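You operate a simulated robot arm through the tools that you are given. There is no shell and no other tool. Be economical: measure what you need, move in short steps, check, and stop when the job is done.

Carry out the task below with a simulated two-armed robot. There is one attempt and no reset: what you move stays moved.

Task
Wipe up the spill on the table top with the wipe and put it back.

It is judged by the outcome, as a careful person would: the job done as asked, and still so three seconds after it is handed in. It fails if anything else is knocked over, pushed out of place, dropped, spilled or broken.

Robot
Two 7-joint arms with two-finger grippers on one trunk, on a base that drives. Base frame: it is fixed to the floor where the robot stands at the start and does not move with it; the origin is under the middle of the robot, x ahead of it, y to its left, z up; the surface under the hand at the start is at about z = 800. Lengths are in mm, angles in degrees, forces in N, time in s.
The left shoulder is at the start at [73, 216, 1143], the right one opposite. With the tool pointing down near the work surface each hand reaches from about 300 to 820 mm from the robot's upright axis, wherever it stands, measured 20 degrees to its own side. Payload 3.18 kg a hand.
The TCP of each hand is the grasp point between the finger pads, 30 mm short of the fingertips. In the tool frame z runs along the fingers and y along their closing line. Largest opening 144 mm; the body of the gripper starts 103 mm behind the TCP.
Orientation is that of the tool frame in the base frame, as [roll, pitch, yaw] about the fixed x, y, z axes, in that order (R = Rz(yaw) Ry(pitch) Rx(roll)). With the fingers straight down and closing along the base's y, the tool's x points along the base's -x, its y along +y and its z along -z.

Tools
- The arms move only by the tool nudge_tool. It takes "left_deltas", "right_deltas" or both (then of equal length, played together; a hand with none holds still); each is a list of rows, each a list of 7 numbers: the shift along the tool's x, y, z in mm, then the turn, a rotation vector about the tool's x, y, z in degrees, then the finger opening in mm, from 0 to 144. In form: [[dx, dy, dz, ax, ay, az, fingers], ...]. A call has 1 to 12 rows; each row shifts and turns the commanded pose from where the row before left it, along the tool's axes as they then stand. Rows are played at 5 a second. More than 50 mm and 8.6 degrees between two rows, or a gripper value outside its range, and nothing of the call is played. Where a pose cannot be reached the arm comes as near as it can. A force on the tool above 40 N (or 10 N above the force at the start of the call, whichever is more), or a blocked arm, ends the call early, and 0.2 s more pass. The fingers move at their own pace and stop on an object; they squeeze with about 39 N. The grip force told is the motor's: it shows also when the fingers shut on nothing. Time passes only in rows, and 0.2 s behind the last, so rows that do not move let the fingers close. It gives the time, the measured TCP pose, the force on the tool (base axes), the opening and the grip force at its end, in the units of the frame above (readings bear some noise), with the torque about the TCP (base axes, N m) and any sound that the robot's microphone picked up.
- Cameras (640 x 400 px; columns grow to the right, rows downward): "scene" is now at [153.9, -36, 1322.4]; the picture's right is [-0.42, -0.91, 0.00], its down [-0.60, 0.28, -0.75] and it looks along [0.68, -0.32, -0.66] (base axes); focal length 249 px, centre (320, 200). "left" rides on the left gripper at [76, -16, -143] in its tool frame; the picture's right is [0.21, 0.98, 0.00], its down [-0.84, 0.18, -0.51] and it looks along [-0.50, 0.11, 0.86] (tool axes); focal length 218 px, centre (320, 200). "right" rides on the right gripper at [76, 16, -143] in its tool frame; the picture's right is [-0.21, 0.98, 0.00], its down [-0.84, -0.18, -0.51] and it looks along [-0.50, -0.11, 0.86] (tool axes); focal length 218 px, centre (320, 200). There is no depth. A picture from a camera that has moved, and an enlarged one, comes with that camera's place and axes in the base frame and with its lens.
- snapshot(camera): a new picture of that camera. No time passes.
- slide_trunk(by): slides the trunk up (or, below 0, down) by that many mm; the arms and the scene camera ride with it, the base frame stays. It gives what a move gives, with no picture.
- drive_base(legs): drives the robot by 1 to 6 legs, each [ahead, left, turn to the left] in mm, mm and degrees, along the robot's own axes; the way and the turn of a leg run together, so that a leg with both is an arc; at most 1500 mm and 180 degrees a leg. The arms and the cameras ride along, it lands a little off, and it stops where it bumps. It gives what a move gives.
- pan_tilt(pan, tilt): turns the head with the scene camera to pan (to the left, within 80 degrees either way) and tilt (down, from -29 to 69), counted from straight ahead of the robot. It gives what a move gives.
- enlarge(camera, box): a new picture of the part [left, top, right, bottom] of that camera's present view, enlarged. No time passes.
- hand_in(): hands the job in; it is judged then, once.

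Work in short steps. Places have to be worked out from the pictures, the camera data and where the tool is seen: move nearer, look again, correct. Check each grasp and each placing, and mend what went wrong. You have 120 turns and 100 pictures in all, those below and enlarged ones among them. Open the grippers and draw the arms clear of the work before you hand the job in, unless the task says otherwise; then end with one line.

The tools are called by a JSON object that holds its "method" and its "body". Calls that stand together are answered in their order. nudge_tool: Moves the arms, as the interface text tells. Its arguments: {"type":"object","properties":{"left_deltas":{"type":"array","items":{"type":"array","items":{"type":"number"}}},"right_deltas":{"type":"array","items":{"type":"array","items":{"type":"number"}}}},"required":[]} The other tools are called the same way: slide_trunk (by) slides the trunk up or down; drive_base (legs) drives the base; pan_tilt (pan, tilt) turns the head that bears the scene camera; snapshot (camera) takes a picture; enlarge (camera, box) takes an enlarged picture of a part of a camera's view; hand_in () hands the job in.

At the start:

```text
time: 0.0
left_eef_pos: [494.4, 0.7, 1037.5]
left_tcp_rot: [-179.9, 0.0, -179.9]
left_contact_force: [-0.2, 0.4, -1.4]
left_ft_torque: [0.01, 0.02, 0.0]
left_opening: 144.0
left_grip_force: 0.0
right_eef_pos: [426.1, -481.8, 1008.8]
right_tcp_rot: [179.9, 0.0, -179.9]
right_contact_force: [-0.2, -0.7, -0.8]
right_ft_torque: [-0.02, -0.01, 0.02]
right_opening: 144.1
right_grip_force: 0.2
trunk travel left (down, up): [-225.0, 144.0]
robot x, y, heading: [2.8, -1.5, -0.0]
head pan, tilt: [-25.1, 41.4]
```

scene: 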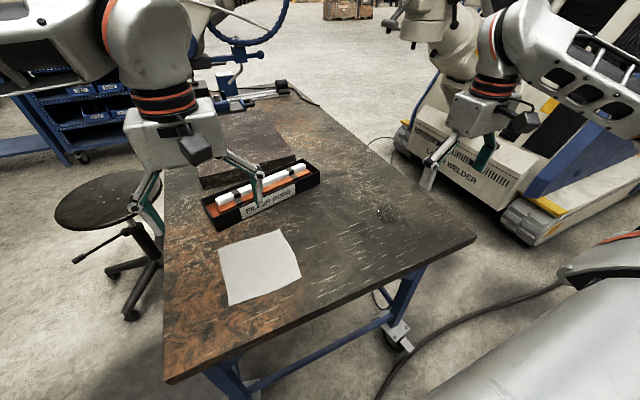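
right: 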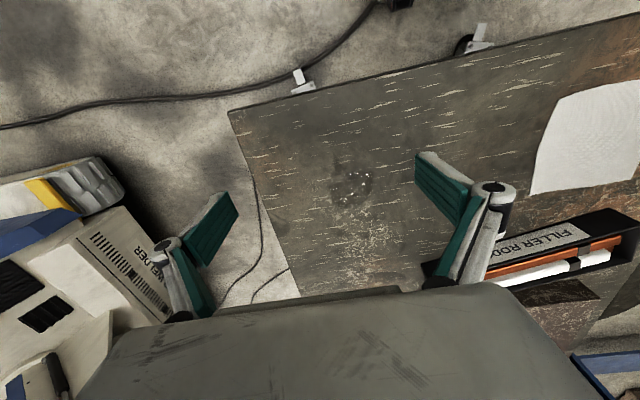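
left: 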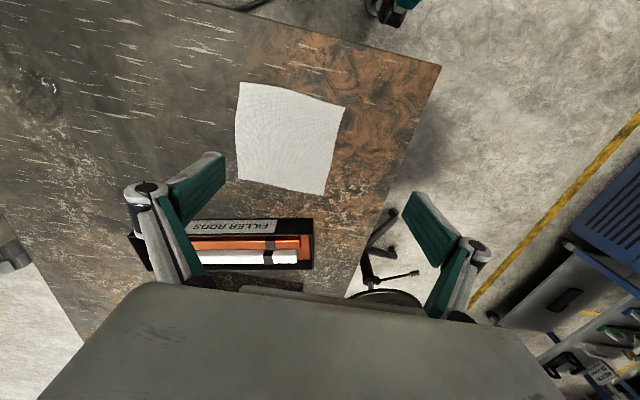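

I'll take a closer look at the cloth and at the dark spot that the right camera shows, which may be the spill.

{"method": "enlarge", "body": {"camera": "scene", "box": [160, 140, 480, 340]}}

{"method": "enlarge", "body": {"camera": "right", "box": [230, 80, 470, 230]}}

{"method": "enlarge", "body": {"camera": "left", "box": [200, 60, 380, 220]}}

```text
2.00 times, centred on (320, 240) of scene
camera zoom: at [153.9, -36.0, 1322.4], right [-0.42, -0.91, 0.0], down [-0.6, 0.28, -0.75], along [0.68, -0.32, -0.66], focal length 497 px, centre (320, 120)
```

zoom: 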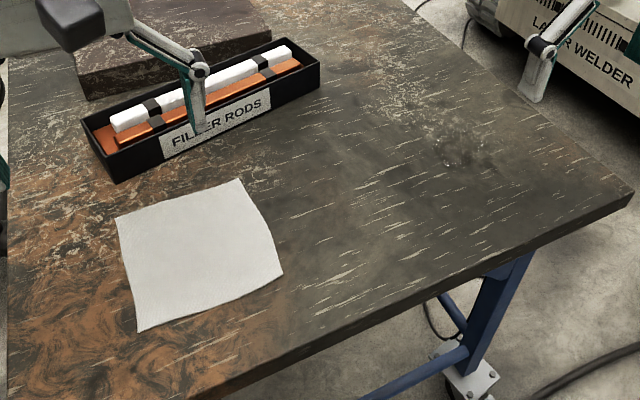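

```text
2.67 times, centred on (350, 155) of right
camera zoom: at [350.6, -465.1, 1152.0], right [0.21, 0.98, 0.0], down [0.84, -0.18, 0.51], along [0.5, -0.11, -0.86], focal length 582 px, centre (240, 320)
```

zoom: 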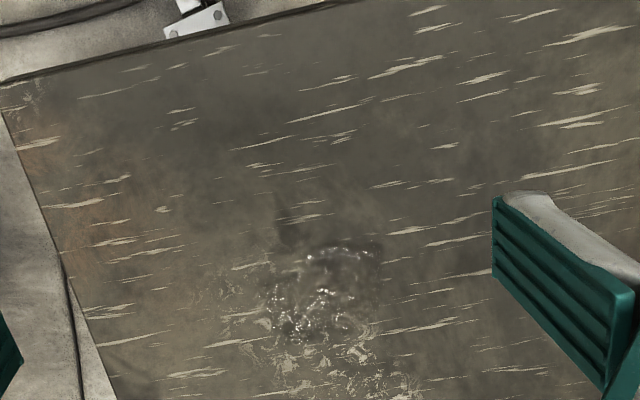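

```text
2.50 times, centred on (290, 140) of left
camera zoom: at [419.3, -14.9, 1180.8], right [-0.21, 0.98, 0.0], down [0.84, 0.18, 0.51], along [0.5, 0.11, -0.86], focal length 546 px, centre (395, 350)
```

zoom: 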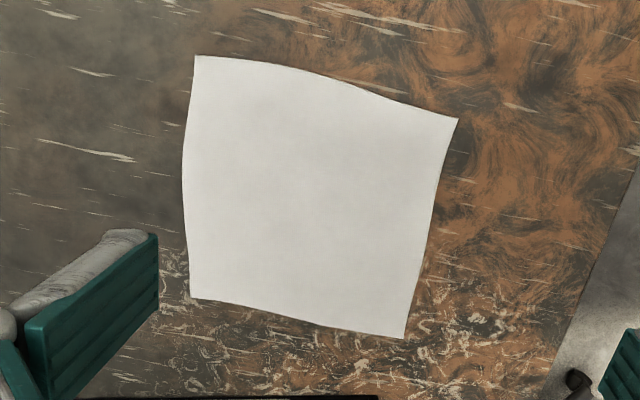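

The spill is a wet patch near (540, -447), about 80–100 mm across, on a table at z≈800. The cloth is about 168 mm square, centred near (544, -46) and flat. I'll move the left arm out of the way and bring the right hand over the cloth for a closer look.

{"method": "nudge_tool", "body": {"left_deltas": [[10, 48, 0, 0, 0, 0, 144], [10, 48, 0, 0, 0, 0, 144], [10, 48, 0, 0, 0, 0, 144], [10, 48, 0, 0, 0, 0, 144], [10, 48, 0, 0, 0, 0, 144], [10, 48, 0, 0, 0, 0, 144], [0, 0, 0, 0, 0, 0, 144]]}}

{"method": "nudge_tool", "body": {"right_deltas": [[-15, 0, 20, 0, 0, 0, 144], [-15, 0, 20, 0, 0, 0, 144], [-15, 0, 20, 0, 0, 0, 144], [-15, 0, 20, 0, 0, 0, 144], [0, 0, 0, 0, 0, 0, 144]]}}

{"method": "snapshot", "body": {"camera": "right"}}

{"method": "snapshot", "body": {"camera": "scene"}}

```text
time: 1.6
left_eef_pos: [433.6, 289.2, 1038.8]
left_tcp_rot: [-180.0, -0.1, -180.0]
left_contact_force: [0.5, -0.3, 0.0]
left_ft_torque: [0.02, 0.02, 0.01]
left_opening: 144.1
left_grip_force: 0.1
right_eef_pos: [426.9, -482.4, 1008.8]
right_tcp_rot: [180.0, 0.0, 179.8]
right_contact_force: [0.8, 0.1, -0.2]
right_ft_torque: [0.01, 0.01, -0.02]
right_opening: 144.0
right_grip_force: 0.0
trunk travel left (down, up): [-225.0, 144.0]
robot x, y, heading: [0.0, -3.4, 0.2]
head pan, tilt: [-25.1, 41.4]
```

```text
time: 2.8
left_eef_pos: [433.9, 289.5, 1038.5]
left_tcp_rot: [-180.0, 0.1, -179.9]
left_contact_force: [0.0, 0.0, -0.1]
left_ft_torque: [0.02, -0.01, -0.01]
left_opening: 143.8
left_grip_force: 0.1
right_eef_pos: [486.4, -483.9, 932.0]
right_tcp_rot: [-180.0, 0.0, -179.9]
right_contact_force: [1.0, -0.7, 0.6]
right_ft_torque: [-0.05, 0.02, 0.02]
right_opening: 144.0
right_grip_force: 0.1
trunk travel left (down, up): [-225.0, 144.0]
robot x, y, heading: [5.3, -2.3, 0.2]
head pan, tilt: [-25.1, 41.4]
```

```text
93 pictures are left
camera right: at [409.8, -466.0, 1073.1], right [0.21, 0.98, 0.0], down [0.84, -0.18, 0.51], along [0.5, -0.11, -0.86], focal length 218 px, centre (320, 200)
```

right: 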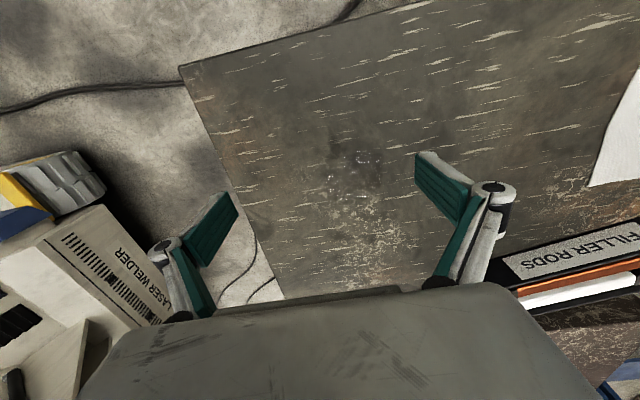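

```text
92 pictures are left
camera scene: at [153.6, -36.0, 1322.5], right [-0.42, -0.91, 0.0], down [-0.6, 0.28, -0.75], along [0.68, -0.32, -0.66], focal length 249 px, centre (320, 200)
```

scene: 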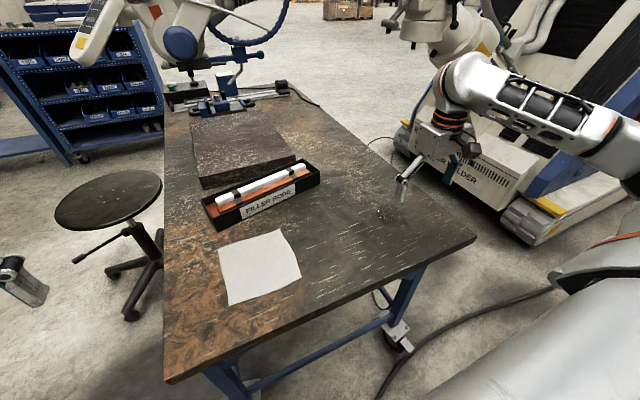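

I'll enlarge the spill to measure its extent.

{"method": "enlarge", "body": {"camera": "right", "box": [270, 100, 430, 260]}}

{"method": "enlarge", "body": {"camera": "scene", "box": [310, 160, 450, 260]}}

```text
2.50 times, centred on (350, 180) of right
camera zoom: at [409.8, -466.0, 1073.1], right [0.21, 0.98, 0.0], down [0.84, -0.18, 0.51], along [0.5, -0.11, -0.86], focal length 546 px, centre (245, 250)
```

zoom: 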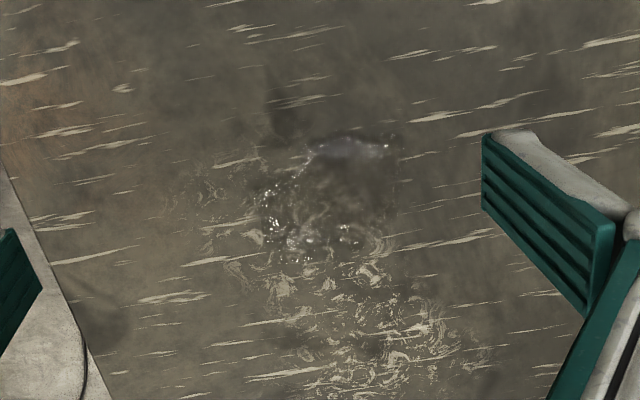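

```text
4.00 times, centred on (380, 210) of scene
camera zoom: at [153.6, -36.0, 1322.5], right [-0.42, -0.91, 0.0], down [-0.6, 0.28, -0.75], along [0.68, -0.32, -0.66], focal length 995 px, centre (80, 160)
```

zoom: 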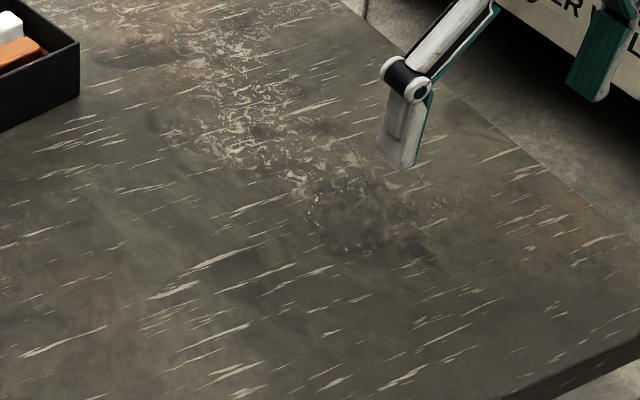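

The spill is centred near (544, -448) with a radius of about 45 mm. Next I'll carry the right hand over the cloth.

{"method": "nudge_tool", "body": {"right_deltas": [[-7, 49, 0, 0, 0, 0, 144], [-7, 49, 0, 0, 0, 0, 144], [-7, 49, 0, 0, 0, 0, 144], [-7, 49, 0, 0, 0, 0, 144], [-7, 49, 0, 0, 0, 0, 144], [-7, 49, 0, 0, 0, 0, 144], [-7, 49, 0, 0, 0, 0, 144], [-7, 49, 0, 0, 0, 0, 144], [-2, 46, 0, 0, 0, 0, 60], [0, 0, 0, 0, 0, 0, 60], [0, 0, 0, 0, 0, 0, 60]]}}

{"method": "snapshot", "body": {"camera": "right"}}

{"method": "snapshot", "body": {"camera": "scene"}}

```text
time: 5.2
left_eef_pos: [433.9, 289.5, 1038.9]
left_tcp_rot: [179.9, 0.1, -179.9]
left_contact_force: [0.2, -0.9, -0.6]
left_ft_torque: [0.01, 0.01, 0.01]
left_opening: 144.2
left_grip_force: 0.1
right_eef_pos: [543.2, -42.4, 930.8]
right_tcp_rot: [179.9, 0.0, 180.0]
right_contact_force: [0.1, 0.4, 0.8]
right_ft_torque: [0.01, 0.01, 0.0]
right_opening: 60.0
right_grip_force: 0.1
trunk travel left (down, up): [-225.0, 144.0]
robot x, y, heading: [-4.0, 1.3, 0.2]
head pan, tilt: [-25.1, 41.4]
```

```text
89 pictures are left
camera right: at [467.7, -25.3, 1073.0], right [0.21, 0.98, 0.0], down [0.84, -0.18, 0.51], along [0.5, -0.11, -0.86], focal length 218 px, centre (320, 200)
```

right: 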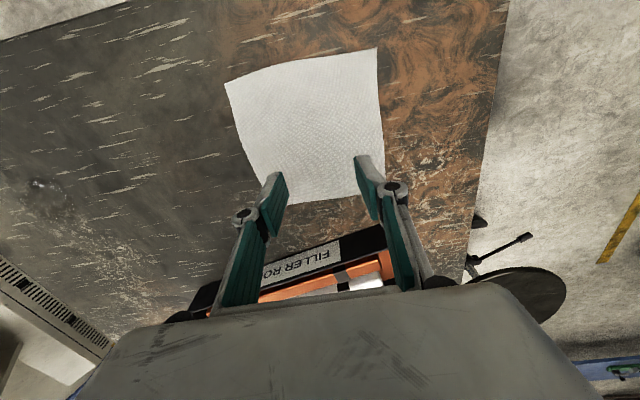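

```text
88 pictures are left
camera scene: at [153.9, -35.5, 1322.4], right [-0.42, -0.91, 0.0], down [-0.6, 0.28, -0.75], along [0.68, -0.32, -0.66], focal length 249 px, centre (320, 200)
```

scene: 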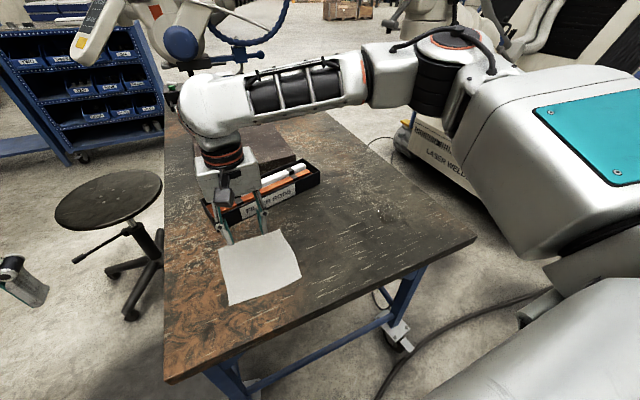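

The hand is centred over the cloth at (543, -42). I'll lower it with the fingers 60 mm apart until the tips just touch.

{"method": "nudge_tool", "body": {"right_deltas": [[0, -2, 30, 0, 0, 0, 60], [0, -2, 30, 0, 0, 0, 60], [0, 0, 25, 0, 0, 0, 60], [0, 0, 8, 0, 0, 0, 60], [0, 0, 2, 0, 0, 0, 60], [0, 0, 0, 0, 0, 0, 60]]}}

{"method": "snapshot", "body": {"camera": "right"}}

```text
time: 6.6
left_eef_pos: [432.5, 288.9, 1039.2]
left_tcp_rot: [180.0, 0.1, -179.9]
left_contact_force: [-0.4, 0.7, 0.1]
left_ft_torque: [-0.01, -0.02, 0.0]
left_opening: 143.9
left_grip_force: 0.1
right_eef_pos: [545.4, -47.6, 834.1]
right_tcp_rot: [180.0, -0.1, 179.9]
right_contact_force: [0.0, -0.4, 0.5]
right_ft_torque: [0.02, 0.01, 0.0]
right_opening: 59.9
right_grip_force: 0.1
trunk travel left (down, up): [-225.0, 144.0]
robot x, y, heading: [-0.8, 4.4, 0.0]
head pan, tilt: [-25.1, 41.4]
```

```text
87 pictures are left
camera right: at [468.9, -31.0, 976.4], right [0.21, 0.98, 0.0], down [0.84, -0.18, 0.51], along [0.5, -0.11, -0.86], focal length 218 px, centre (320, 200)
```

right: 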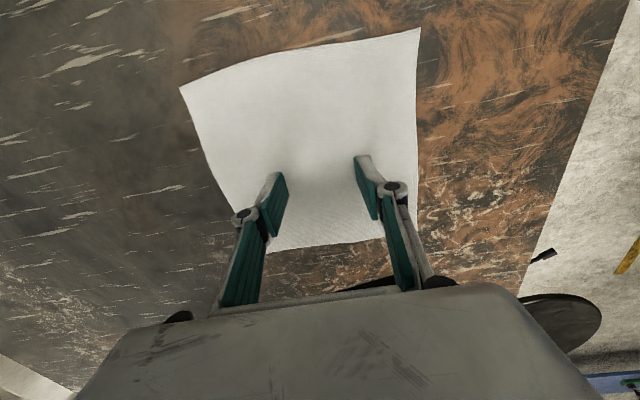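

The tips are a few millimetres above the cloth and there's no contact yet. I'll go down in 1.5 mm steps.

{"method": "nudge_tool", "body": {"right_deltas": [[0, 0, 1.5, 0, 0, 0, 60], [0, 0, 1.5, 0, 0, 0, 60], [0, 0, 1, 0, 0, 0, 60], [0, 0, 0, 0, 0, 0, 60]]}}

```text
time: 7.6
left_eef_pos: [433.7, 289.3, 1038.8]
left_tcp_rot: [-180.0, 0.1, -179.9]
left_contact_force: [-0.2, 0.1, 0.8]
left_ft_torque: [0.04, 0.0, -0.02]
left_opening: 143.9
left_grip_force: 0.0
right_eef_pos: [546.1, -49.1, 830.8]
right_tcp_rot: [180.0, 0.1, -179.9]
right_contact_force: [-0.5, 0.2, 6.3]
right_ft_torque: [-0.09, 0.04, -0.01]
right_opening: 60.1
right_grip_force: 0.0
trunk travel left (down, up): [-225.0, 144.0]
robot x, y, heading: [2.3, -1.8, -0.1]
head pan, tilt: [-25.1, 41.4]
```

Contact is 6 N. I'll test a short drag to the robot's right (-y) with slightly more pressure, to see whether the cloth follows.

{"method": "nudge_tool", "body": {"right_deltas": [[0, 0, 1, 0, 0, 0, 60], [0, -10, 0, 0, 0, 0, 60], [0, -10, 0, 0, 0, 0, 60], [0, -10, 0, 0, 0, 0, 60], [0, 0, 0, 0, 0, 0, 60]]}}

{"method": "snapshot", "body": {"camera": "right"}}

{"method": "snapshot", "body": {"camera": "scene"}}

```text
time: 8.8
left_eef_pos: [433.4, 290.8, 1038.9]
left_tcp_rot: [179.8, 0.0, -179.9]
left_contact_force: [0.4, -0.6, -0.2]
left_ft_torque: [0.02, 0.01, 0.01]
left_opening: 144.2
left_grip_force: 0.1
right_eef_pos: [545.3, -77.6, 830.0]
right_tcp_rot: [-180.0, 0.1, -180.0]
right_contact_force: [0.9, -0.1, 12.8]
right_ft_torque: [0.08, -0.02, -0.03]
right_opening: 62.0
right_grip_force: 0.4
trunk travel left (down, up): [-225.0, 144.0]
robot x, y, heading: [-0.1, -1.8, 0.0]
head pan, tilt: [-25.1, 41.4]
```

```text
86 pictures are left
camera right: at [468.5, -60.7, 972.5], right [0.21, 0.98, 0.0], down [0.84, -0.18, 0.51], along [0.5, -0.11, -0.86], focal length 218 px, centre (320, 200)
```

right: 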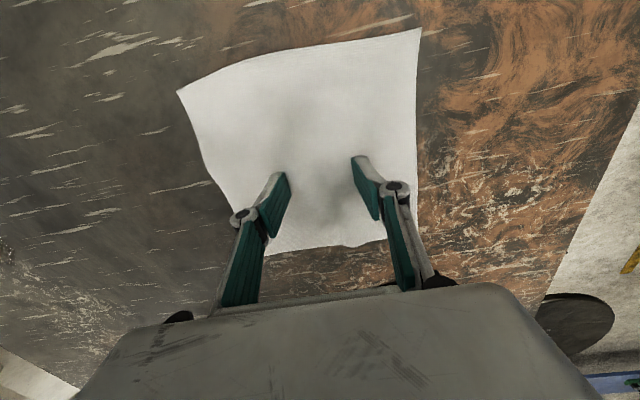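

```text
85 pictures are left
camera scene: at [153.0, -35.7, 1322.5], right [-0.42, -0.91, 0.0], down [-0.6, 0.28, -0.75], along [0.68, -0.32, -0.66], focal length 249 px, centre (320, 200)
```

scene: 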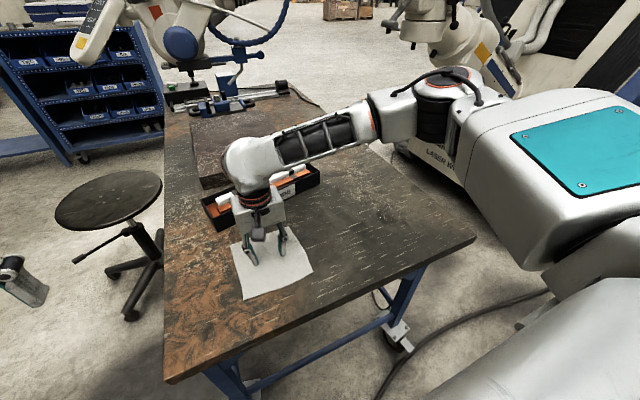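

The cloth follows the fingers without slipping, at about 13 N. I'll drag it on toward the spill; the rod box sits well clear at x>690.

{"method": "nudge_tool", "body": {"right_deltas": [[0, -25, 0, 0, 0, 0, 60], [0, -25, 0, 0, 0, 0, 60], [0, -25, 0, 0, 0, 0, 60], [0, -25, 0, 0, 0, 0, 60], [0, -25, 0, 0, 0, 0, 60], [0, -25, 0, 0, 0, 0, 60], [0, -25, 0, 0, 0, 0, 60], [0, -25, 0, 0, 0, 0, 60], [0, 0, 0, 0, 0, 0, 60]]}}

{"method": "snapshot", "body": {"camera": "right"}}

```text
time: 10.8
left_eef_pos: [433.0, 290.3, 1039.5]
left_tcp_rot: [-179.9, 0.0, -179.9]
left_contact_force: [0.4, -0.2, 0.5]
left_ft_torque: [0.03, 0.01, 0.02]
left_opening: 143.8
left_grip_force: 0.0
right_eef_pos: [543.7, -279.5, 829.4]
right_tcp_rot: [-179.9, 0.0, 179.9]
right_contact_force: [0.9, -0.4, 11.1]
right_ft_torque: [-0.01, -0.04, -0.03]
right_opening: 62.2
right_grip_force: 0.1
trunk travel left (down, up): [-225.0, 144.0]
robot x, y, heading: [-0.3, -1.2, 0.1]
head pan, tilt: [-25.1, 41.4]
```

```text
84 pictures are left
camera right: at [466.7, -261.8, 972.3], right [0.21, 0.98, 0.0], down [0.84, -0.18, 0.51], along [0.5, -0.11, -0.86], focal length 218 px, centre (320, 200)
```

right: 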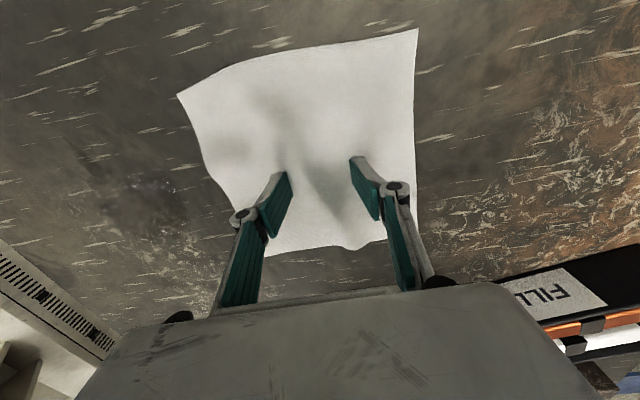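

The cloth is still flat and gripped. I'll continue onto the spill and past it to y≈-490.

{"method": "nudge_tool", "body": {"right_deltas": [[0, -25, 0, 0, 0, 0, 60], [0, -25, 0, 0, 0, 0, 60], [0, -25, 0, 0, 0, 0, 60], [0, -25, 0, 0, 0, 0, 60], [0, -20, 0, 0, 0, 0, 60], [0, -20, 0, 0, 0, 0, 60], [0, -20, 0, 0, 0, 0, 60], [0, -20, 0, 0, 0, 0, 60], [0, -20, 0, 0, 0, 0, 60], [0, -10, 0, 0, 0, 0, 60], [0, 0, 0, 0, 0, 0, 60]]}}

{"method": "snapshot", "body": {"camera": "right"}}

{"method": "snapshot", "body": {"camera": "scene"}}

```text
time: 13.2
left_eef_pos: [432.4, 290.5, 1037.7]
left_tcp_rot: [-179.8, 0.0, -179.9]
left_contact_force: [0.8, -0.1, 0.0]
left_ft_torque: [0.02, 0.02, 0.01]
left_opening: 143.9
left_grip_force: 0.0
right_eef_pos: [544.8, -489.9, 829.8]
right_tcp_rot: [-179.9, 0.1, 179.9]
right_contact_force: [1.8, -0.1, 14.8]
right_ft_torque: [-0.11, -0.08, 0.03]
right_opening: 57.4
right_grip_force: 0.0
trunk travel left (down, up): [-225.0, 144.0]
robot x, y, heading: [0.4, 0.5, -0.2]
head pan, tilt: [-25.1, 41.4]
```

```text
83 pictures are left
camera right: at [467.8, -472.5, 972.9], right [0.21, 0.98, 0.0], down [0.84, -0.18, 0.51], along [0.5, -0.11, -0.86], focal length 218 px, centre (320, 200)
```

right: 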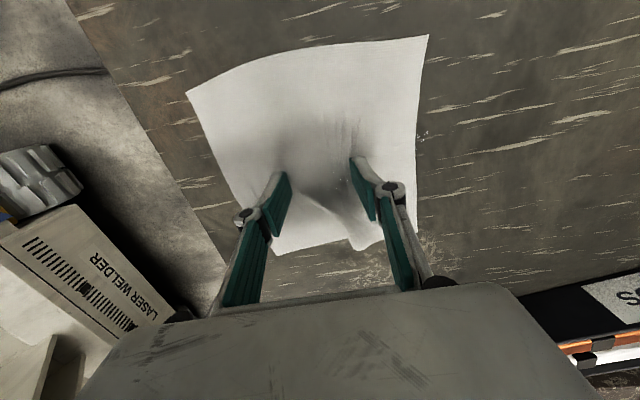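

```text
82 pictures are left
camera scene: at [153.0, -35.0, 1322.6], right [-0.42, -0.91, 0.0], down [-0.6, 0.28, -0.75], along [0.68, -0.32, -0.66], focal length 249 px, centre (320, 200)
```

scene: 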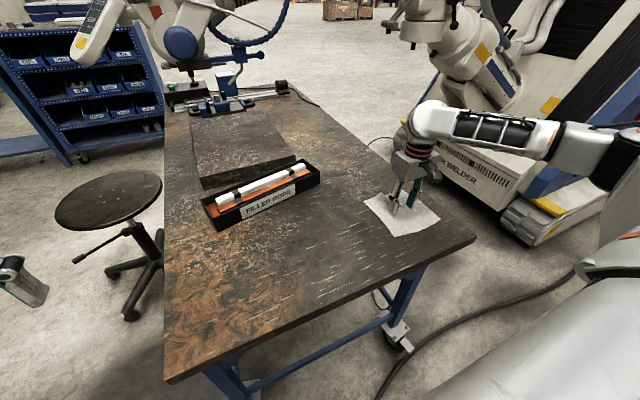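

The cloth is on the spill, and a few glints show at its left edge near (526, -407). I'll wipe back and forth in lanes over the spill area.

{"method": "nudge_tool", "body": {"right_deltas": [[0, 25, 0, 0, 0, 0, 60], [0, 25, 0, 0, 0, 0, 60], [0, 25, 0, 0, 0, 0, 60], [0, 25, 0, 0, 0, 0, 60], [15, 0, 0, 0, 0, 0, 60], [15, 0, 0, 0, 0, 0, 60], [0, -25, 0, 0, 0, 0, 60], [0, -25, 0, 0, 0, 0, 60], [0, -25, 0, 0, 0, 0, 60], [0, -25, 0, 0, 0, 0, 60], [0, 0, 0, 0, 0, 0, 60]]}}

{"method": "nudge_tool", "body": {"right_deltas": [[-20, 0, 0, 0, 0, 0, 60], [-20, 0, 0, 0, 0, 0, 60], [-20, 0, 0, 0, 0, 0, 60], [0, 25, 0, 0, 0, 0, 60], [0, 25, 0, 0, 0, 0, 60], [0, 25, 0, 0, 0, 0, 60], [0, 25, 0, 0, 0, 0, 60], [15, 0, 0, 0, 0, 0, 60], [15, 0, 0, 0, 0, 0, 60], [0, 0, 0, 0, 0, 0, 60]]}}

{"method": "snapshot", "body": {"camera": "right"}}

{"method": "snapshot", "body": {"camera": "scene"}}

```text
time: 15.6
left_eef_pos: [434.1, 290.3, 1038.2]
left_tcp_rot: [-179.9, 0.1, -180.0]
left_contact_force: [-0.4, -0.5, 0.5]
left_ft_torque: [0.0, 0.03, 0.02]
left_opening: 144.0
left_grip_force: 0.1
right_eef_pos: [516.5, -489.4, 830.4]
right_tcp_rot: [-179.8, 0.0, 179.9]
right_contact_force: [-0.2, -0.6, 12.1]
right_ft_torque: [-0.15, 0.04, 0.02]
right_opening: 61.1
right_grip_force: 0.0
trunk travel left (down, up): [-225.0, 144.0]
robot x, y, heading: [-4.1, 2.3, 0.2]
head pan, tilt: [-25.1, 41.4]
```

```text
time: 17.8
left_eef_pos: [433.8, 289.8, 1038.7]
left_tcp_rot: [-179.9, 0.1, -180.0]
left_contact_force: [0.5, 0.6, -0.4]
left_ft_torque: [0.01, 0.03, 0.05]
left_opening: 144.0
left_grip_force: 0.1
right_eef_pos: [543.7, -387.2, 828.3]
right_tcp_rot: [179.9, 0.0, 179.9]
right_contact_force: [0.6, -0.2, 20.5]
right_ft_torque: [-0.02, 0.04, -0.01]
right_opening: 61.3
right_grip_force: 7.7
trunk travel left (down, up): [-225.0, 144.0]
robot x, y, heading: [-0.1, 1.0, -0.2]
head pan, tilt: [-25.1, 41.4]
```

```text
81 pictures are left
camera right: at [467.0, -370.6, 971.4], right [0.21, 0.98, 0.0], down [0.84, -0.18, 0.51], along [0.5, -0.11, -0.86], focal length 218 px, centre (320, 200)
```

right: 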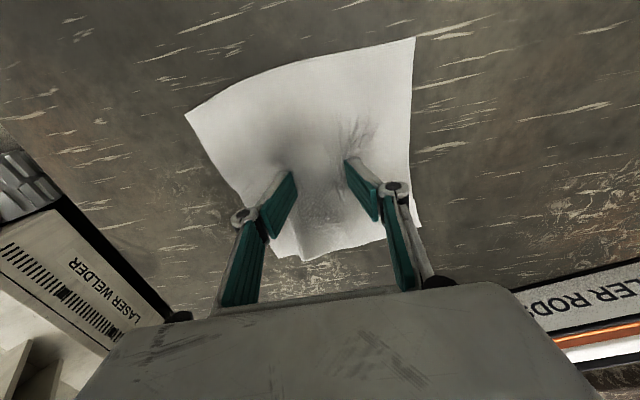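

```text
80 pictures are left
camera scene: at [152.9, -35.1, 1322.5], right [-0.42, -0.91, 0.0], down [-0.6, 0.28, -0.75], along [0.68, -0.32, -0.66], focal length 249 px, centre (320, 200)
```

scene: 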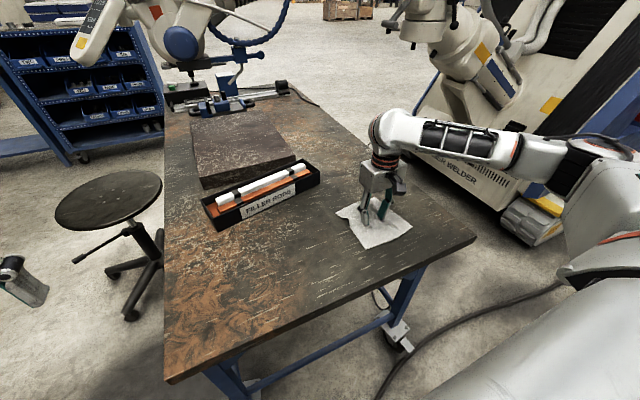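

The cloth has turned a little but still follows. I'll drag it left off the spill area and inspect the table.

{"method": "nudge_tool", "body": {"right_deltas": [[0, 25, 0, 0, 0, 0, 60], [0, 25, 0, 0, 0, 0, 60], [0, 25, 0, 0, 0, 0, 60], [0, 25, 0, 0, 0, 0, 60], [0, 25, 0, 0, 0, 0, 60], [0, 0, 0, 0, 0, 0, 60]]}}

{"method": "enlarge", "body": {"camera": "scene", "box": [290, 150, 450, 250]}}

{"method": "snapshot", "body": {"camera": "right"}}

```text
time: 19.2
left_eef_pos: [433.4, 290.0, 1038.0]
left_tcp_rot: [-179.9, 0.0, -179.9]
left_contact_force: [0.1, -1.1, -0.4]
left_ft_torque: [-0.02, 0.02, 0.0]
left_opening: 144.0
left_grip_force: 0.0
right_eef_pos: [543.2, -262.8, 829.5]
right_tcp_rot: [179.9, 0.1, 179.9]
right_contact_force: [1.7, 0.1, 11.7]
right_ft_torque: [0.07, -0.07, -0.02]
right_opening: 60.1
right_grip_force: 0.1
trunk travel left (down, up): [-225.0, 144.0]
robot x, y, heading: [1.5, -1.9, -0.1]
head pan, tilt: [-25.1, 41.4]
```

```text
4.00 times, centred on (370, 200) of scene
camera zoom: at [152.7, -35.7, 1322.6], right [-0.42, -0.91, 0.0], down [-0.6, 0.28, -0.75], along [0.68, -0.32, -0.66], focal length 995 px, centre (120, 200)
```

zoom: 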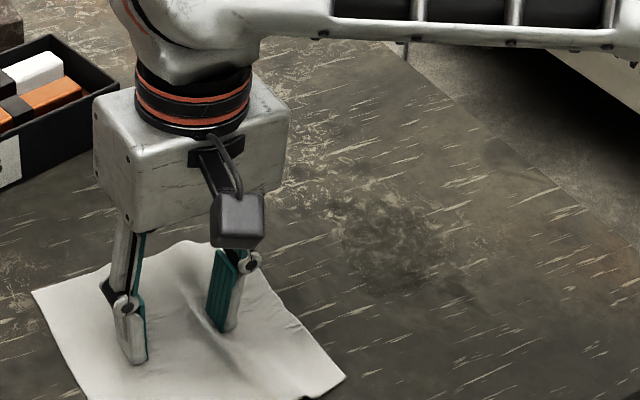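

```text
78 pictures are left
camera right: at [466.9, -245.4, 972.8], right [0.21, 0.98, 0.0], down [0.84, -0.18, 0.51], along [0.5, -0.11, -0.86], focal length 218 px, centre (320, 200)
```

right: 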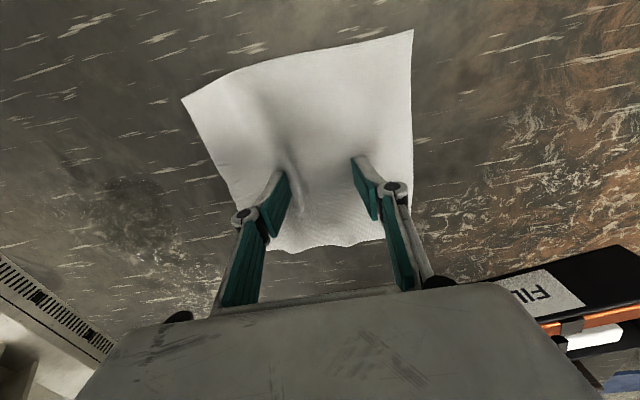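

A dark patch may remain near the spill spot, so I'll zoom in on it.

{"method": "enlarge", "body": {"camera": "scene", "box": [360, 190, 424, 230]}}

{"method": "enlarge", "body": {"camera": "right", "box": [50, 140, 210, 240]}}

```text
10.00 times, centred on (392, 210) of scene
camera zoom: at [152.7, -35.7, 1322.6], right [-0.42, -0.91, 0.0], down [-0.6, 0.28, -0.75], along [0.68, -0.32, -0.66], focal length 2487 px, centre (-400, 100)
```

zoom: 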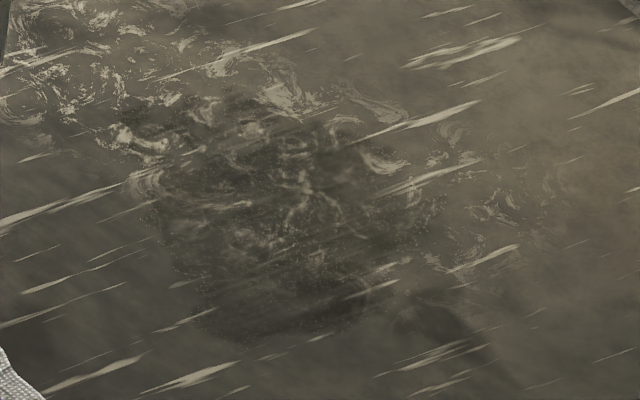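

```text
4.00 times, centred on (130, 190) of right
camera zoom: at [466.9, -245.4, 972.8], right [0.21, 0.98, 0.0], down [0.84, -0.18, 0.51], along [0.5, -0.11, -0.86], focal length 873 px, centre (1080, 240)
```

zoom: 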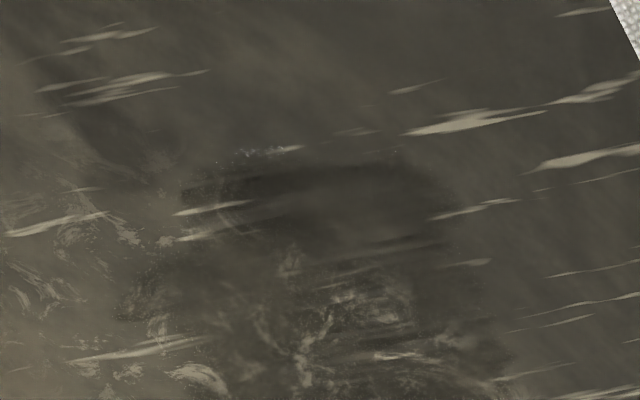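

The glints are gone, but a faint damp film remains: a disc centred near (555, -450) with a radius of about 50 mm. I'll go back and wipe more thoroughly in close lanes.

{"method": "nudge_tool", "body": {"right_deltas": [[0, -30, 0, 0, 0, 0, 60], [0, -30, 0, 0, 0, 0, 60], [0, -30, 0, 0, 0, 0, 60], [0, -30, 0, 0, 0, 0, 60], [-10, -30, 0, 0, 0, 0, 60], [-10, -30, 0, 0, 0, 0, 60], [0, -25, 0, 0, 0, 0, 60], [0, -25, 0, 0, 0, 0, 60], [-20, 0, 0, 0, 0, 0, 60], [0, 25, 0, 0, 0, 0, 60], [0, 25, 0, 0, 0, 0, 60], [0, 25, 0, 0, 0, 0, 60]]}}

{"method": "nudge_tool", "body": {"right_deltas": [[0, 15, 0, 0, 0, 0, 60], [-20, 0, 0, 0, 0, 0, 60], [0, -25, 0, 0, 0, 0, 60], [0, -25, 0, 0, 0, 0, 60], [0, -25, 0, 0, 0, 0, 60], [0, -15, 0, 0, 0, 0, 60], [20, 0, 0, 0, 0, 0, 60], [20, 0, 0, 0, 0, 0, 60], [20, 0, 0, 0, 0, 0, 60], [0, 25, 0, 0, 0, 0, 60], [0, 25, 0, 0, 0, 0, 60], [0, 25, 0, 0, 0, 0, 60]]}}

{"method": "nudge_tool", "body": {"right_deltas": [[0, 15, 0, 0, 0, 0, 60], [20, 0, 0, 0, 0, 0, 60], [0, -25, 0, 0, 0, 0, 60], [0, -25, 0, 0, 0, 0, 60], [0, -25, 0, 0, 0, 0, 60], [0, -15, 0, 0, 0, 0, 60], [20, 0, 0, 0, 0, 0, 60], [0, 25, 0, 0, 0, 0, 60], [0, 25, 0, 0, 0, 0, 60], [0, 25, 0, 0, 0, 0, 60], [0, 15, 0, 0, 0, 0, 60], [0, 0, 0, 0, 0, 0, 60]]}}

{"method": "snapshot", "body": {"camera": "right"}}

```text
time: 21.8
left_eef_pos: [432.4, 289.4, 1039.5]
left_tcp_rot: [-179.9, 0.1, -179.9]
left_contact_force: [0.6, 0.0, 0.1]
left_ft_torque: [-0.03, -0.03, 0.01]
left_opening: 143.9
left_grip_force: 0.1
right_eef_pos: [582.8, -415.6, 831.0]
right_tcp_rot: [179.9, 0.0, -179.9]
right_contact_force: [0.1, -0.7, 12.2]
right_ft_torque: [-0.24, -0.03, 0.01]
right_opening: 59.9
right_grip_force: 0.1
trunk travel left (down, up): [-225.0, 144.0]
robot x, y, heading: [-1.0, -0.8, -0.1]
head pan, tilt: [-25.1, 41.4]
```

```text
time: 24.4
left_eef_pos: [433.9, 290.8, 1037.9]
left_tcp_rot: [-179.8, 0.0, -179.9]
left_contact_force: [0.8, 0.0, 0.2]
left_ft_torque: [-0.06, 0.02, -0.01]
left_opening: 144.0
left_grip_force: 0.1
right_eef_pos: [545.2, -416.3, 830.3]
right_tcp_rot: [180.0, 0.0, -180.0]
right_contact_force: [0.6, 0.8, 6.4]
right_ft_torque: [-0.02, -0.02, 0.01]
right_opening: 59.0
right_grip_force: 0.0
trunk travel left (down, up): [-225.0, 144.0]
robot x, y, heading: [-2.6, -1.5, 0.5]
head pan, tilt: [-25.1, 41.4]
```

```text
time: 27.0
left_eef_pos: [433.5, 290.5, 1038.6]
left_tcp_rot: [180.0, 0.0, -179.9]
left_contact_force: [0.2, 0.0, -0.6]
left_ft_torque: [-0.02, 0.02, 0.04]
left_opening: 143.9
left_grip_force: 0.1
right_eef_pos: [504.8, -400.5, 830.8]
right_tcp_rot: [179.9, 0.1, 180.0]
right_contact_force: [0.9, 0.4, 10.1]
right_ft_torque: [-0.11, -0.02, 0.02]
right_opening: 55.6
right_grip_force: 0.1
trunk travel left (down, up): [-225.0, 144.0]
robot x, y, heading: [2.9, -0.0, -0.1]
head pan, tilt: [-25.1, 41.4]
```

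```text
75 pictures are left
camera right: at [427.9, -383.6, 973.5], right [0.21, 0.98, 0.0], down [0.84, -0.18, 0.51], along [0.5, -0.1, -0.86], focal length 218 px, centre (320, 200)
```

right: 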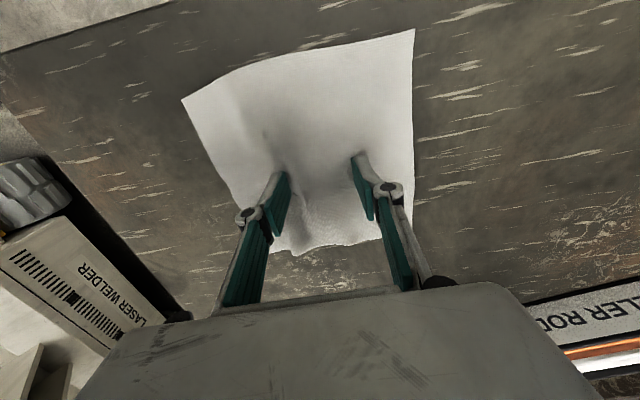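

The cloth is still well held. I'll drag it off to the left again, back to the x≈545 lane, and inspect.

{"method": "nudge_tool", "body": {"right_deltas": [[-20, 10, 0, 0, 0, 0, 60], [-20, 30, 0, 0, 0, 0, 60], [0, 30, 0, 0, 0, 0, 60], [0, 30, 0, 0, 0, 0, 60], [0, 30, 0, 0, 0, 0, 60], [0, 10, 0, 0, 0, 0, 60], [0, 0, 0, 0, 0, 0, 60]]}}

{"method": "enlarge", "body": {"camera": "scene", "box": [352, 185, 432, 235]}}

{"method": "enlarge", "body": {"camera": "right", "box": [50, 140, 210, 240]}}

```text
time: 28.6
left_eef_pos: [433.4, 290.6, 1037.9]
left_tcp_rot: [-179.9, 0.0, -179.9]
left_contact_force: [0.9, -0.8, 0.6]
left_ft_torque: [0.0, 0.03, -0.01]
left_opening: 143.9
left_grip_force: 0.2
right_eef_pos: [546.4, -262.8, 829.8]
right_tcp_rot: [179.9, 0.1, -179.9]
right_contact_force: [0.9, -2.4, 22.0]
right_ft_torque: [-0.3, 0.0, 0.01]
right_opening: 59.3
right_grip_force: 8.1
trunk travel left (down, up): [-225.0, 144.0]
robot x, y, heading: [-2.2, -0.9, -0.1]
head pan, tilt: [-25.1, 41.4]
```

```text
8.00 times, centred on (392, 210) of scene
camera zoom: at [153.2, -35.4, 1322.5], right [-0.42, -0.91, 0.0], down [-0.6, 0.28, -0.75], along [0.68, -0.32, -0.66], focal length 1990 px, centre (-256, 120)
```

zoom: 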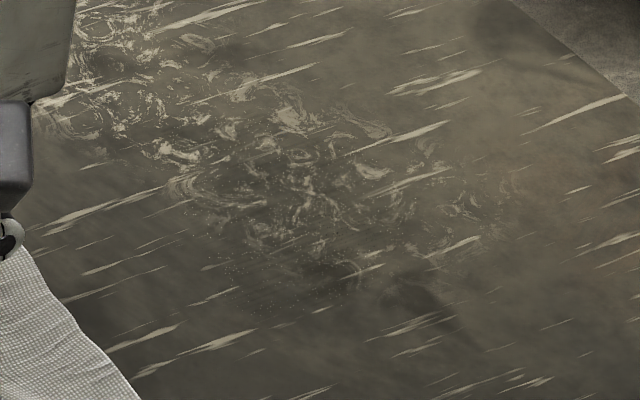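

```text
4.00 times, centred on (130, 190) of right
camera zoom: at [469.3, -245.8, 972.8], right [0.21, 0.98, 0.0], down [0.84, -0.18, 0.51], along [0.5, -0.1, -0.86], focal length 873 px, centre (1080, 240)
```

zoom: 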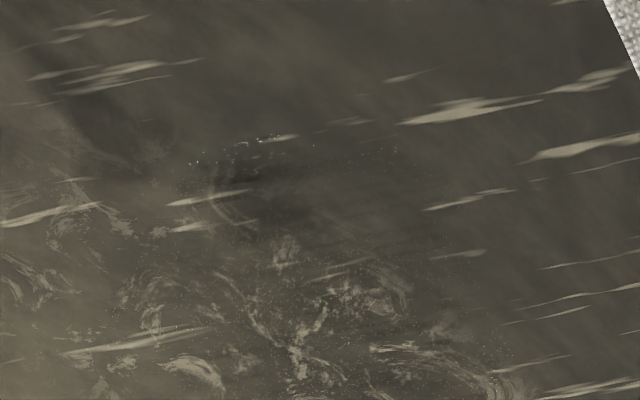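

Much fainter now; some specks and a trace remain toward the near side, around x≈515. I'll do another full round, extended on the near side.

{"method": "nudge_tool", "body": {"right_deltas": [[0, -30, -0.5, 0, 0, 0, 60], [0, -30, 0, 0, 0, 0, 60], [0, -30, 0, 0, 0, 0, 60], [-15, -30, 0, 0, 0, 0, 60], [-20, -30, 0, 0, 0, 0, 60], [-20, -30, 0, 0, 0, 0, 60], [0, -25, 0, 0, 0, 0, 60], [0, -25, 0, 0, 0, 0, 60], [20, 0, 0, 0, 0, 0, 60], [0, 30, 0, 0, 0, 0, 60], [0, 30, 0, 0, 0, 0, 60], [0, 30, 0, 0, 0, 0, 60]]}}

{"method": "nudge_tool", "body": {"right_deltas": [[20, 0, 0, 0, 0, 0, 60], [0, -30, 0, 0, 0, 0, 60], [0, -30, 0, 0, 0, 0, 60], [0, -30, 0, 0, 0, 0, 60], [20, 0, 0, 0, 0, 0, 60], [0, 30, 0, 0, 0, 0, 60], [0, 30, 0, 0, 0, 0, 60], [0, 30, 0, 0, 0, 0, 60], [20, 0, 0, 0, 0, 0, 60], [0, -30, 0, 0, 0, 0, 60], [0, -30, 0, 0, 0, 0, 60], [0, -30, 0, 0, 0, 0, 60]]}}

{"method": "nudge_tool", "body": {"right_deltas": [[20, 0, 0, 0, 0, 0, 60], [0, 30, 0, 0, 0, 0, 60], [0, 30, 0, 0, 0, 0, 60], [0, 30, 0, 0, 0, 0, 60], [20, 0, 0, 0, 0, 0, 60], [0, -30, 0, 0, 0, 0, 60], [0, -30, 0, 0, 0, 0, 60], [0, -30, 0, 0, 0, 0, 60], [0, 30, 0, 0, 0, 0, 60], [0, 30, 0, 0, 0, 0, 60], [0, 30, 0, 0, 0, 0, 60], [0, 0, 0, 0, 0, 0, 60]]}}

{"method": "snapshot", "body": {"camera": "right"}}

```text
time: 31.2
left_eef_pos: [433.0, 289.9, 1036.6]
left_tcp_rot: [-179.8, 0.0, -179.9]
left_contact_force: [-0.2, 0.3, 0.0]
left_ft_torque: [-0.09, 0.04, -0.02]
left_opening: 144.0
left_grip_force: 0.1
right_eef_pos: [579.5, -402.8, 831.0]
right_tcp_rot: [-179.9, 0.0, 180.0]
right_contact_force: [-0.2, 0.5, 10.2]
right_ft_torque: [-0.1, 0.0, 0.04]
right_opening: 60.6
right_grip_force: 0.0
trunk travel left (down, up): [-225.0, 144.0]
robot x, y, heading: [-2.6, 0.2, -0.3]
head pan, tilt: [-25.1, 41.4]
```

```text
time: 33.8
left_eef_pos: [433.0, 289.6, 1038.5]
left_tcp_rot: [179.9, 0.0, -179.9]
left_contact_force: [-0.1, 0.2, -0.3]
left_ft_torque: [0.05, -0.03, -0.01]
left_opening: 144.1
left_grip_force: 0.1
right_eef_pos: [519.6, -493.5, 829.7]
right_tcp_rot: [-180.0, 0.2, 179.9]
right_contact_force: [0.2, 0.0, 10.4]
right_ft_torque: [0.04, 0.06, -0.07]
right_opening: 60.8
right_grip_force: 0.1
trunk travel left (down, up): [-225.0, 144.0]
robot x, y, heading: [4.0, -0.9, 0.0]
head pan, tilt: [-25.1, 41.4]
```

```text
time: 36.4
left_eef_pos: [432.5, 289.5, 1038.1]
left_tcp_rot: [-179.9, -0.1, -180.0]
left_contact_force: [-1.2, -0.2, 0.8]
left_ft_torque: [0.02, -0.03, 0.0]
left_opening: 144.0
left_grip_force: 0.0
right_eef_pos: [479.4, -402.4, 830.7]
right_tcp_rot: [179.9, 0.0, 180.0]
right_contact_force: [1.6, -1.5, 15.7]
right_ft_torque: [-0.1, 0.01, 0.04]
right_opening: 62.1
right_grip_force: 0.4
trunk travel left (down, up): [-225.0, 144.0]
robot x, y, heading: [-0.6, 1.6, 0.2]
head pan, tilt: [-25.1, 41.4]
```

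```text
72 pictures are left
camera right: at [403.1, -384.8, 972.8], right [0.21, 0.98, 0.0], down [0.84, -0.18, 0.51], along [0.5, -0.1, -0.86], focal length 218 px, centre (320, 200)
```

right: 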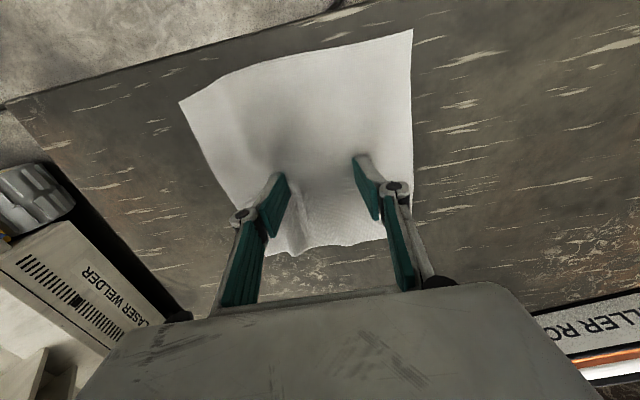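

Again I'll drag back to the x≈546 lane, clear of the spot, and inspect.

{"method": "nudge_tool", "body": {"right_deltas": [[-22, 10, 0, 0, 0, 0, 60], [-22, 30, 0, 0, 0, 0, 60], [-22, 30, 0, 0, 0, 0, 60], [0, 30, 0, 0, 0, 0, 60], [0, 30, 0, 0, 0, 0, 60], [0, 30, 0, 0, 0, 0, 60], [0, 0, 0, 0, 0, 0, 60]]}}

{"method": "enlarge", "body": {"camera": "scene", "box": [352, 185, 432, 235]}}

{"method": "enlarge", "body": {"camera": "right", "box": [30, 140, 190, 240]}}

```text
time: 38.0
left_eef_pos: [433.8, 289.8, 1038.8]
left_tcp_rot: [180.0, 0.0, -179.9]
left_contact_force: [0.0, 1.1, 0.3]
left_ft_torque: [0.01, -0.01, -0.03]
left_opening: 144.3
left_grip_force: 0.2
right_eef_pos: [544.2, -242.6, 830.2]
right_tcp_rot: [179.9, 0.0, 179.9]
right_contact_force: [1.0, 0.3, 9.4]
right_ft_torque: [0.15, -0.02, -0.05]
right_opening: 59.6
right_grip_force: 0.0
trunk travel left (down, up): [-225.0, 144.0]
robot x, y, heading: [-1.3, 1.1, 0.3]
head pan, tilt: [-25.1, 41.4]
```

```text
8.00 times, centred on (392, 210) of scene
camera zoom: at [153.0, -35.8, 1322.5], right [-0.42, -0.91, 0.0], down [-0.6, 0.28, -0.75], along [0.68, -0.32, -0.66], focal length 1990 px, centre (-256, 120)
```

zoom: 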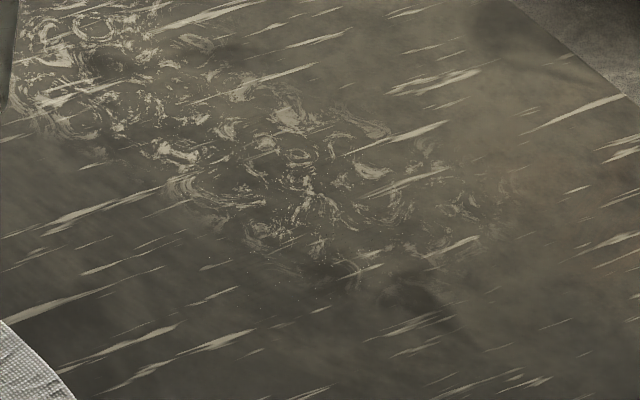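

```text
4.00 times, centred on (110, 190) of right
camera zoom: at [467.9, -225.7, 973.1], right [0.21, 0.98, 0.0], down [0.84, -0.18, 0.51], along [0.5, -0.11, -0.86], focal length 873 px, centre (1160, 240)
```

zoom: 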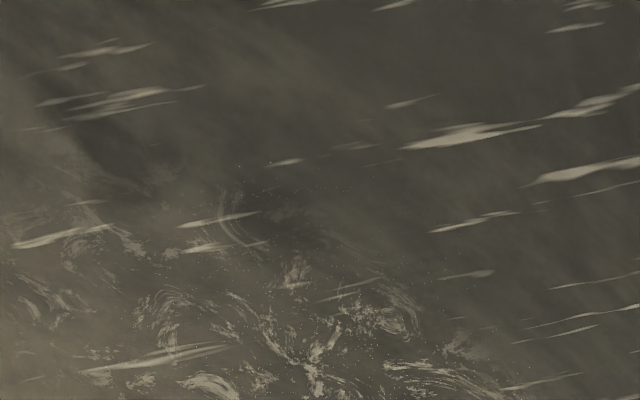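

Only tiny specks remain. I'll do one more full round to clear them.

{"method": "nudge_tool", "body": {"right_deltas": [[0, -30, 0, 0, 0, 0, 60], [0, -30, 0, 0, 0, 0, 60], [0, -30, 0, 0, 0, 0, 60], [-15, -30, 0, 0, 0, 0, 60], [-20, -30, 0, 0, 0, 0, 60], [-20, -30, 0, 0, 0, 0, 60], [0, -30, 0, 0, 0, 0, 60], [0, -40, 0, 0, 0, 0, 60], [20, 0, 0, 0, 0, 0, 60], [0, 30, 0, 0, 0, 0, 60], [0, 30, 0, 0, 0, 0, 60], [0, 30, 0, 0, 0, 0, 60]]}}

{"method": "nudge_tool", "body": {"right_deltas": [[20, 0, 0, 0, 0, 0, 60], [0, -30, 0, 0, 0, 0, 60], [0, -30, 0, 0, 0, 0, 60], [0, -30, 0, 0, 0, 0, 60], [20, 0, 0, 0, 0, 0, 60], [0, 30, 0, 0, 0, 0, 60], [0, 30, 0, 0, 0, 0, 60], [0, 30, 0, 0, 0, 0, 60], [20, 0, 0, 0, 0, 0, 60], [0, -30, 0, 0, 0, 0, 60], [0, -30, 0, 0, 0, 0, 60], [0, -30, 0, 0, 0, 0, 60]]}}

{"method": "nudge_tool", "body": {"right_deltas": [[20, 0, 0, 0, 0, 0, 60], [0, 30, 0, 0, 0, 0, 60], [0, 30, 0, 0, 0, 0, 60], [0, 30, 0, 0, 0, 0, 60], [-20, 0, 0, 0, 0, 0, 60], [0, -30, 0, 0, 0, 0, 60], [0, -30, 0, 0, 0, 0, 60], [0, -30, 0, 0, 0, 0, 60], [-25, 0, 0, 0, 0, 0, 60], [0, 30, 0, 0, 0, 0, 60], [0, 30, 0, 0, 0, 0, 60], [0, 30, 0, 0, 0, 0, 60]]}}

{"method": "nudge_tool", "body": {"right_deltas": [[0, 30, 0, 0, 0, 0, 60], [0, 30, 0, 0, 0, 0, 60], [0, 30, 0, 0, 0, 0, 60], [0, 30, 0, 0, 0, 0, 60], [0, 30, 0, 0, 0, 0, 60], [0, 0, 0, 0, 0, 0, 60]]}}

{"method": "enlarge", "body": {"camera": "scene", "box": [352, 185, 432, 235]}}

{"method": "snapshot", "body": {"camera": "right"}}

```text
time: 40.6
left_eef_pos: [433.1, 291.0, 1038.5]
left_tcp_rot: [-179.9, 0.0, -179.8]
left_contact_force: [0.4, -0.5, 0.5]
left_ft_torque: [0.0, -0.02, 0.0]
left_opening: 144.1
left_grip_force: 0.1
right_eef_pos: [581.1, -403.9, 830.2]
right_tcp_rot: [179.9, 0.0, 179.9]
right_contact_force: [0.3, 0.0, 13.5]
right_ft_torque: [-0.25, 0.03, 0.03]
right_opening: 60.2
right_grip_force: 0.2
trunk travel left (down, up): [-225.0, 144.0]
robot x, y, heading: [-0.1, -1.3, -0.3]
head pan, tilt: [-25.1, 41.4]
```

```text
time: 43.2
left_eef_pos: [432.3, 288.6, 1038.9]
left_tcp_rot: [-180.0, 0.0, -179.9]
left_contact_force: [0.1, 0.0, -0.2]
left_ft_torque: [0.03, 0.01, -0.03]
left_opening: 144.1
left_grip_force: 0.0
right_eef_pos: [519.2, -494.6, 830.5]
right_tcp_rot: [-179.9, 0.1, 179.9]
right_contact_force: [-1.0, 1.6, 9.2]
right_ft_torque: [0.14, 0.0, -0.04]
right_opening: 60.8
right_grip_force: 0.4
trunk travel left (down, up): [-225.0, 144.0]
robot x, y, heading: [2.4, 0.1, -0.0]
head pan, tilt: [-25.1, 41.4]
```

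```text
time: 45.8
left_eef_pos: [433.7, 291.0, 1038.0]
left_tcp_rot: [-180.0, 0.0, -179.9]
left_contact_force: [0.3, -0.3, -0.5]
left_ft_torque: [-0.02, 0.01, 0.0]
left_opening: 143.9
left_grip_force: 0.0
right_eef_pos: [545.2, -400.3, 831.4]
right_tcp_rot: [-180.0, -0.2, -180.0]
right_contact_force: [-0.7, -0.3, 2.2]
right_ft_torque: [0.0, 0.02, 0.0]
right_opening: 60.4
right_grip_force: 0.3
trunk travel left (down, up): [-225.0, 144.0]
robot x, y, heading: [1.2, -1.3, -0.2]
head pan, tilt: [-25.1, 41.4]
```

```text
time: 47.2
left_eef_pos: [434.1, 289.5, 1039.1]
left_tcp_rot: [180.0, 0.0, -179.9]
left_contact_force: [0.1, 0.5, -0.4]
left_ft_torque: [0.06, 0.01, -0.04]
left_opening: 144.1
left_grip_force: 0.0
right_eef_pos: [544.7, -253.7, 830.6]
right_tcp_rot: [-180.0, -0.1, 179.9]
right_contact_force: [-0.1, 0.2, 1.2]
right_ft_torque: [-0.05, 0.0, -0.01]
right_opening: 60.0
right_grip_force: 0.0
trunk travel left (down, up): [-225.0, 144.0]
robot x, y, heading: [0.4, 0.4, -0.2]
head pan, tilt: [-25.1, 41.4]
```

```text
8.00 times, centred on (392, 210) of scene
camera zoom: at [153.7, -36.3, 1322.4], right [-0.42, -0.91, 0.0], down [-0.6, 0.28, -0.75], along [0.68, -0.32, -0.66], focal length 1990 px, centre (-256, 120)
```

zoom: 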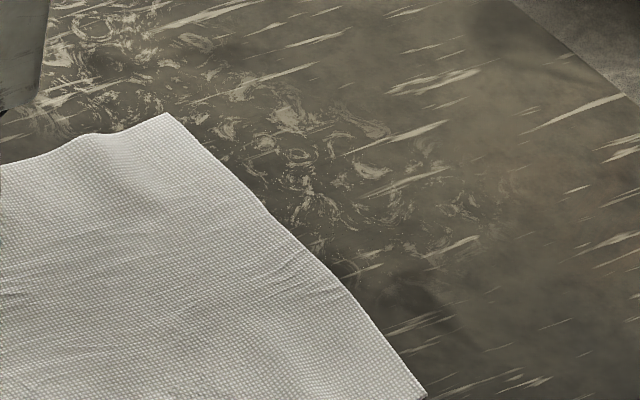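

```text
68 pictures are left
camera right: at [468.5, -236.7, 973.4], right [0.21, 0.98, 0.0], down [0.84, -0.18, 0.51], along [0.5, -0.11, -0.86], focal length 218 px, centre (320, 200)
```

right: 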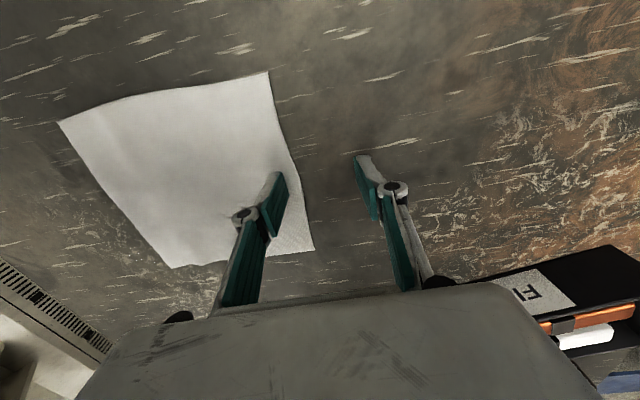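

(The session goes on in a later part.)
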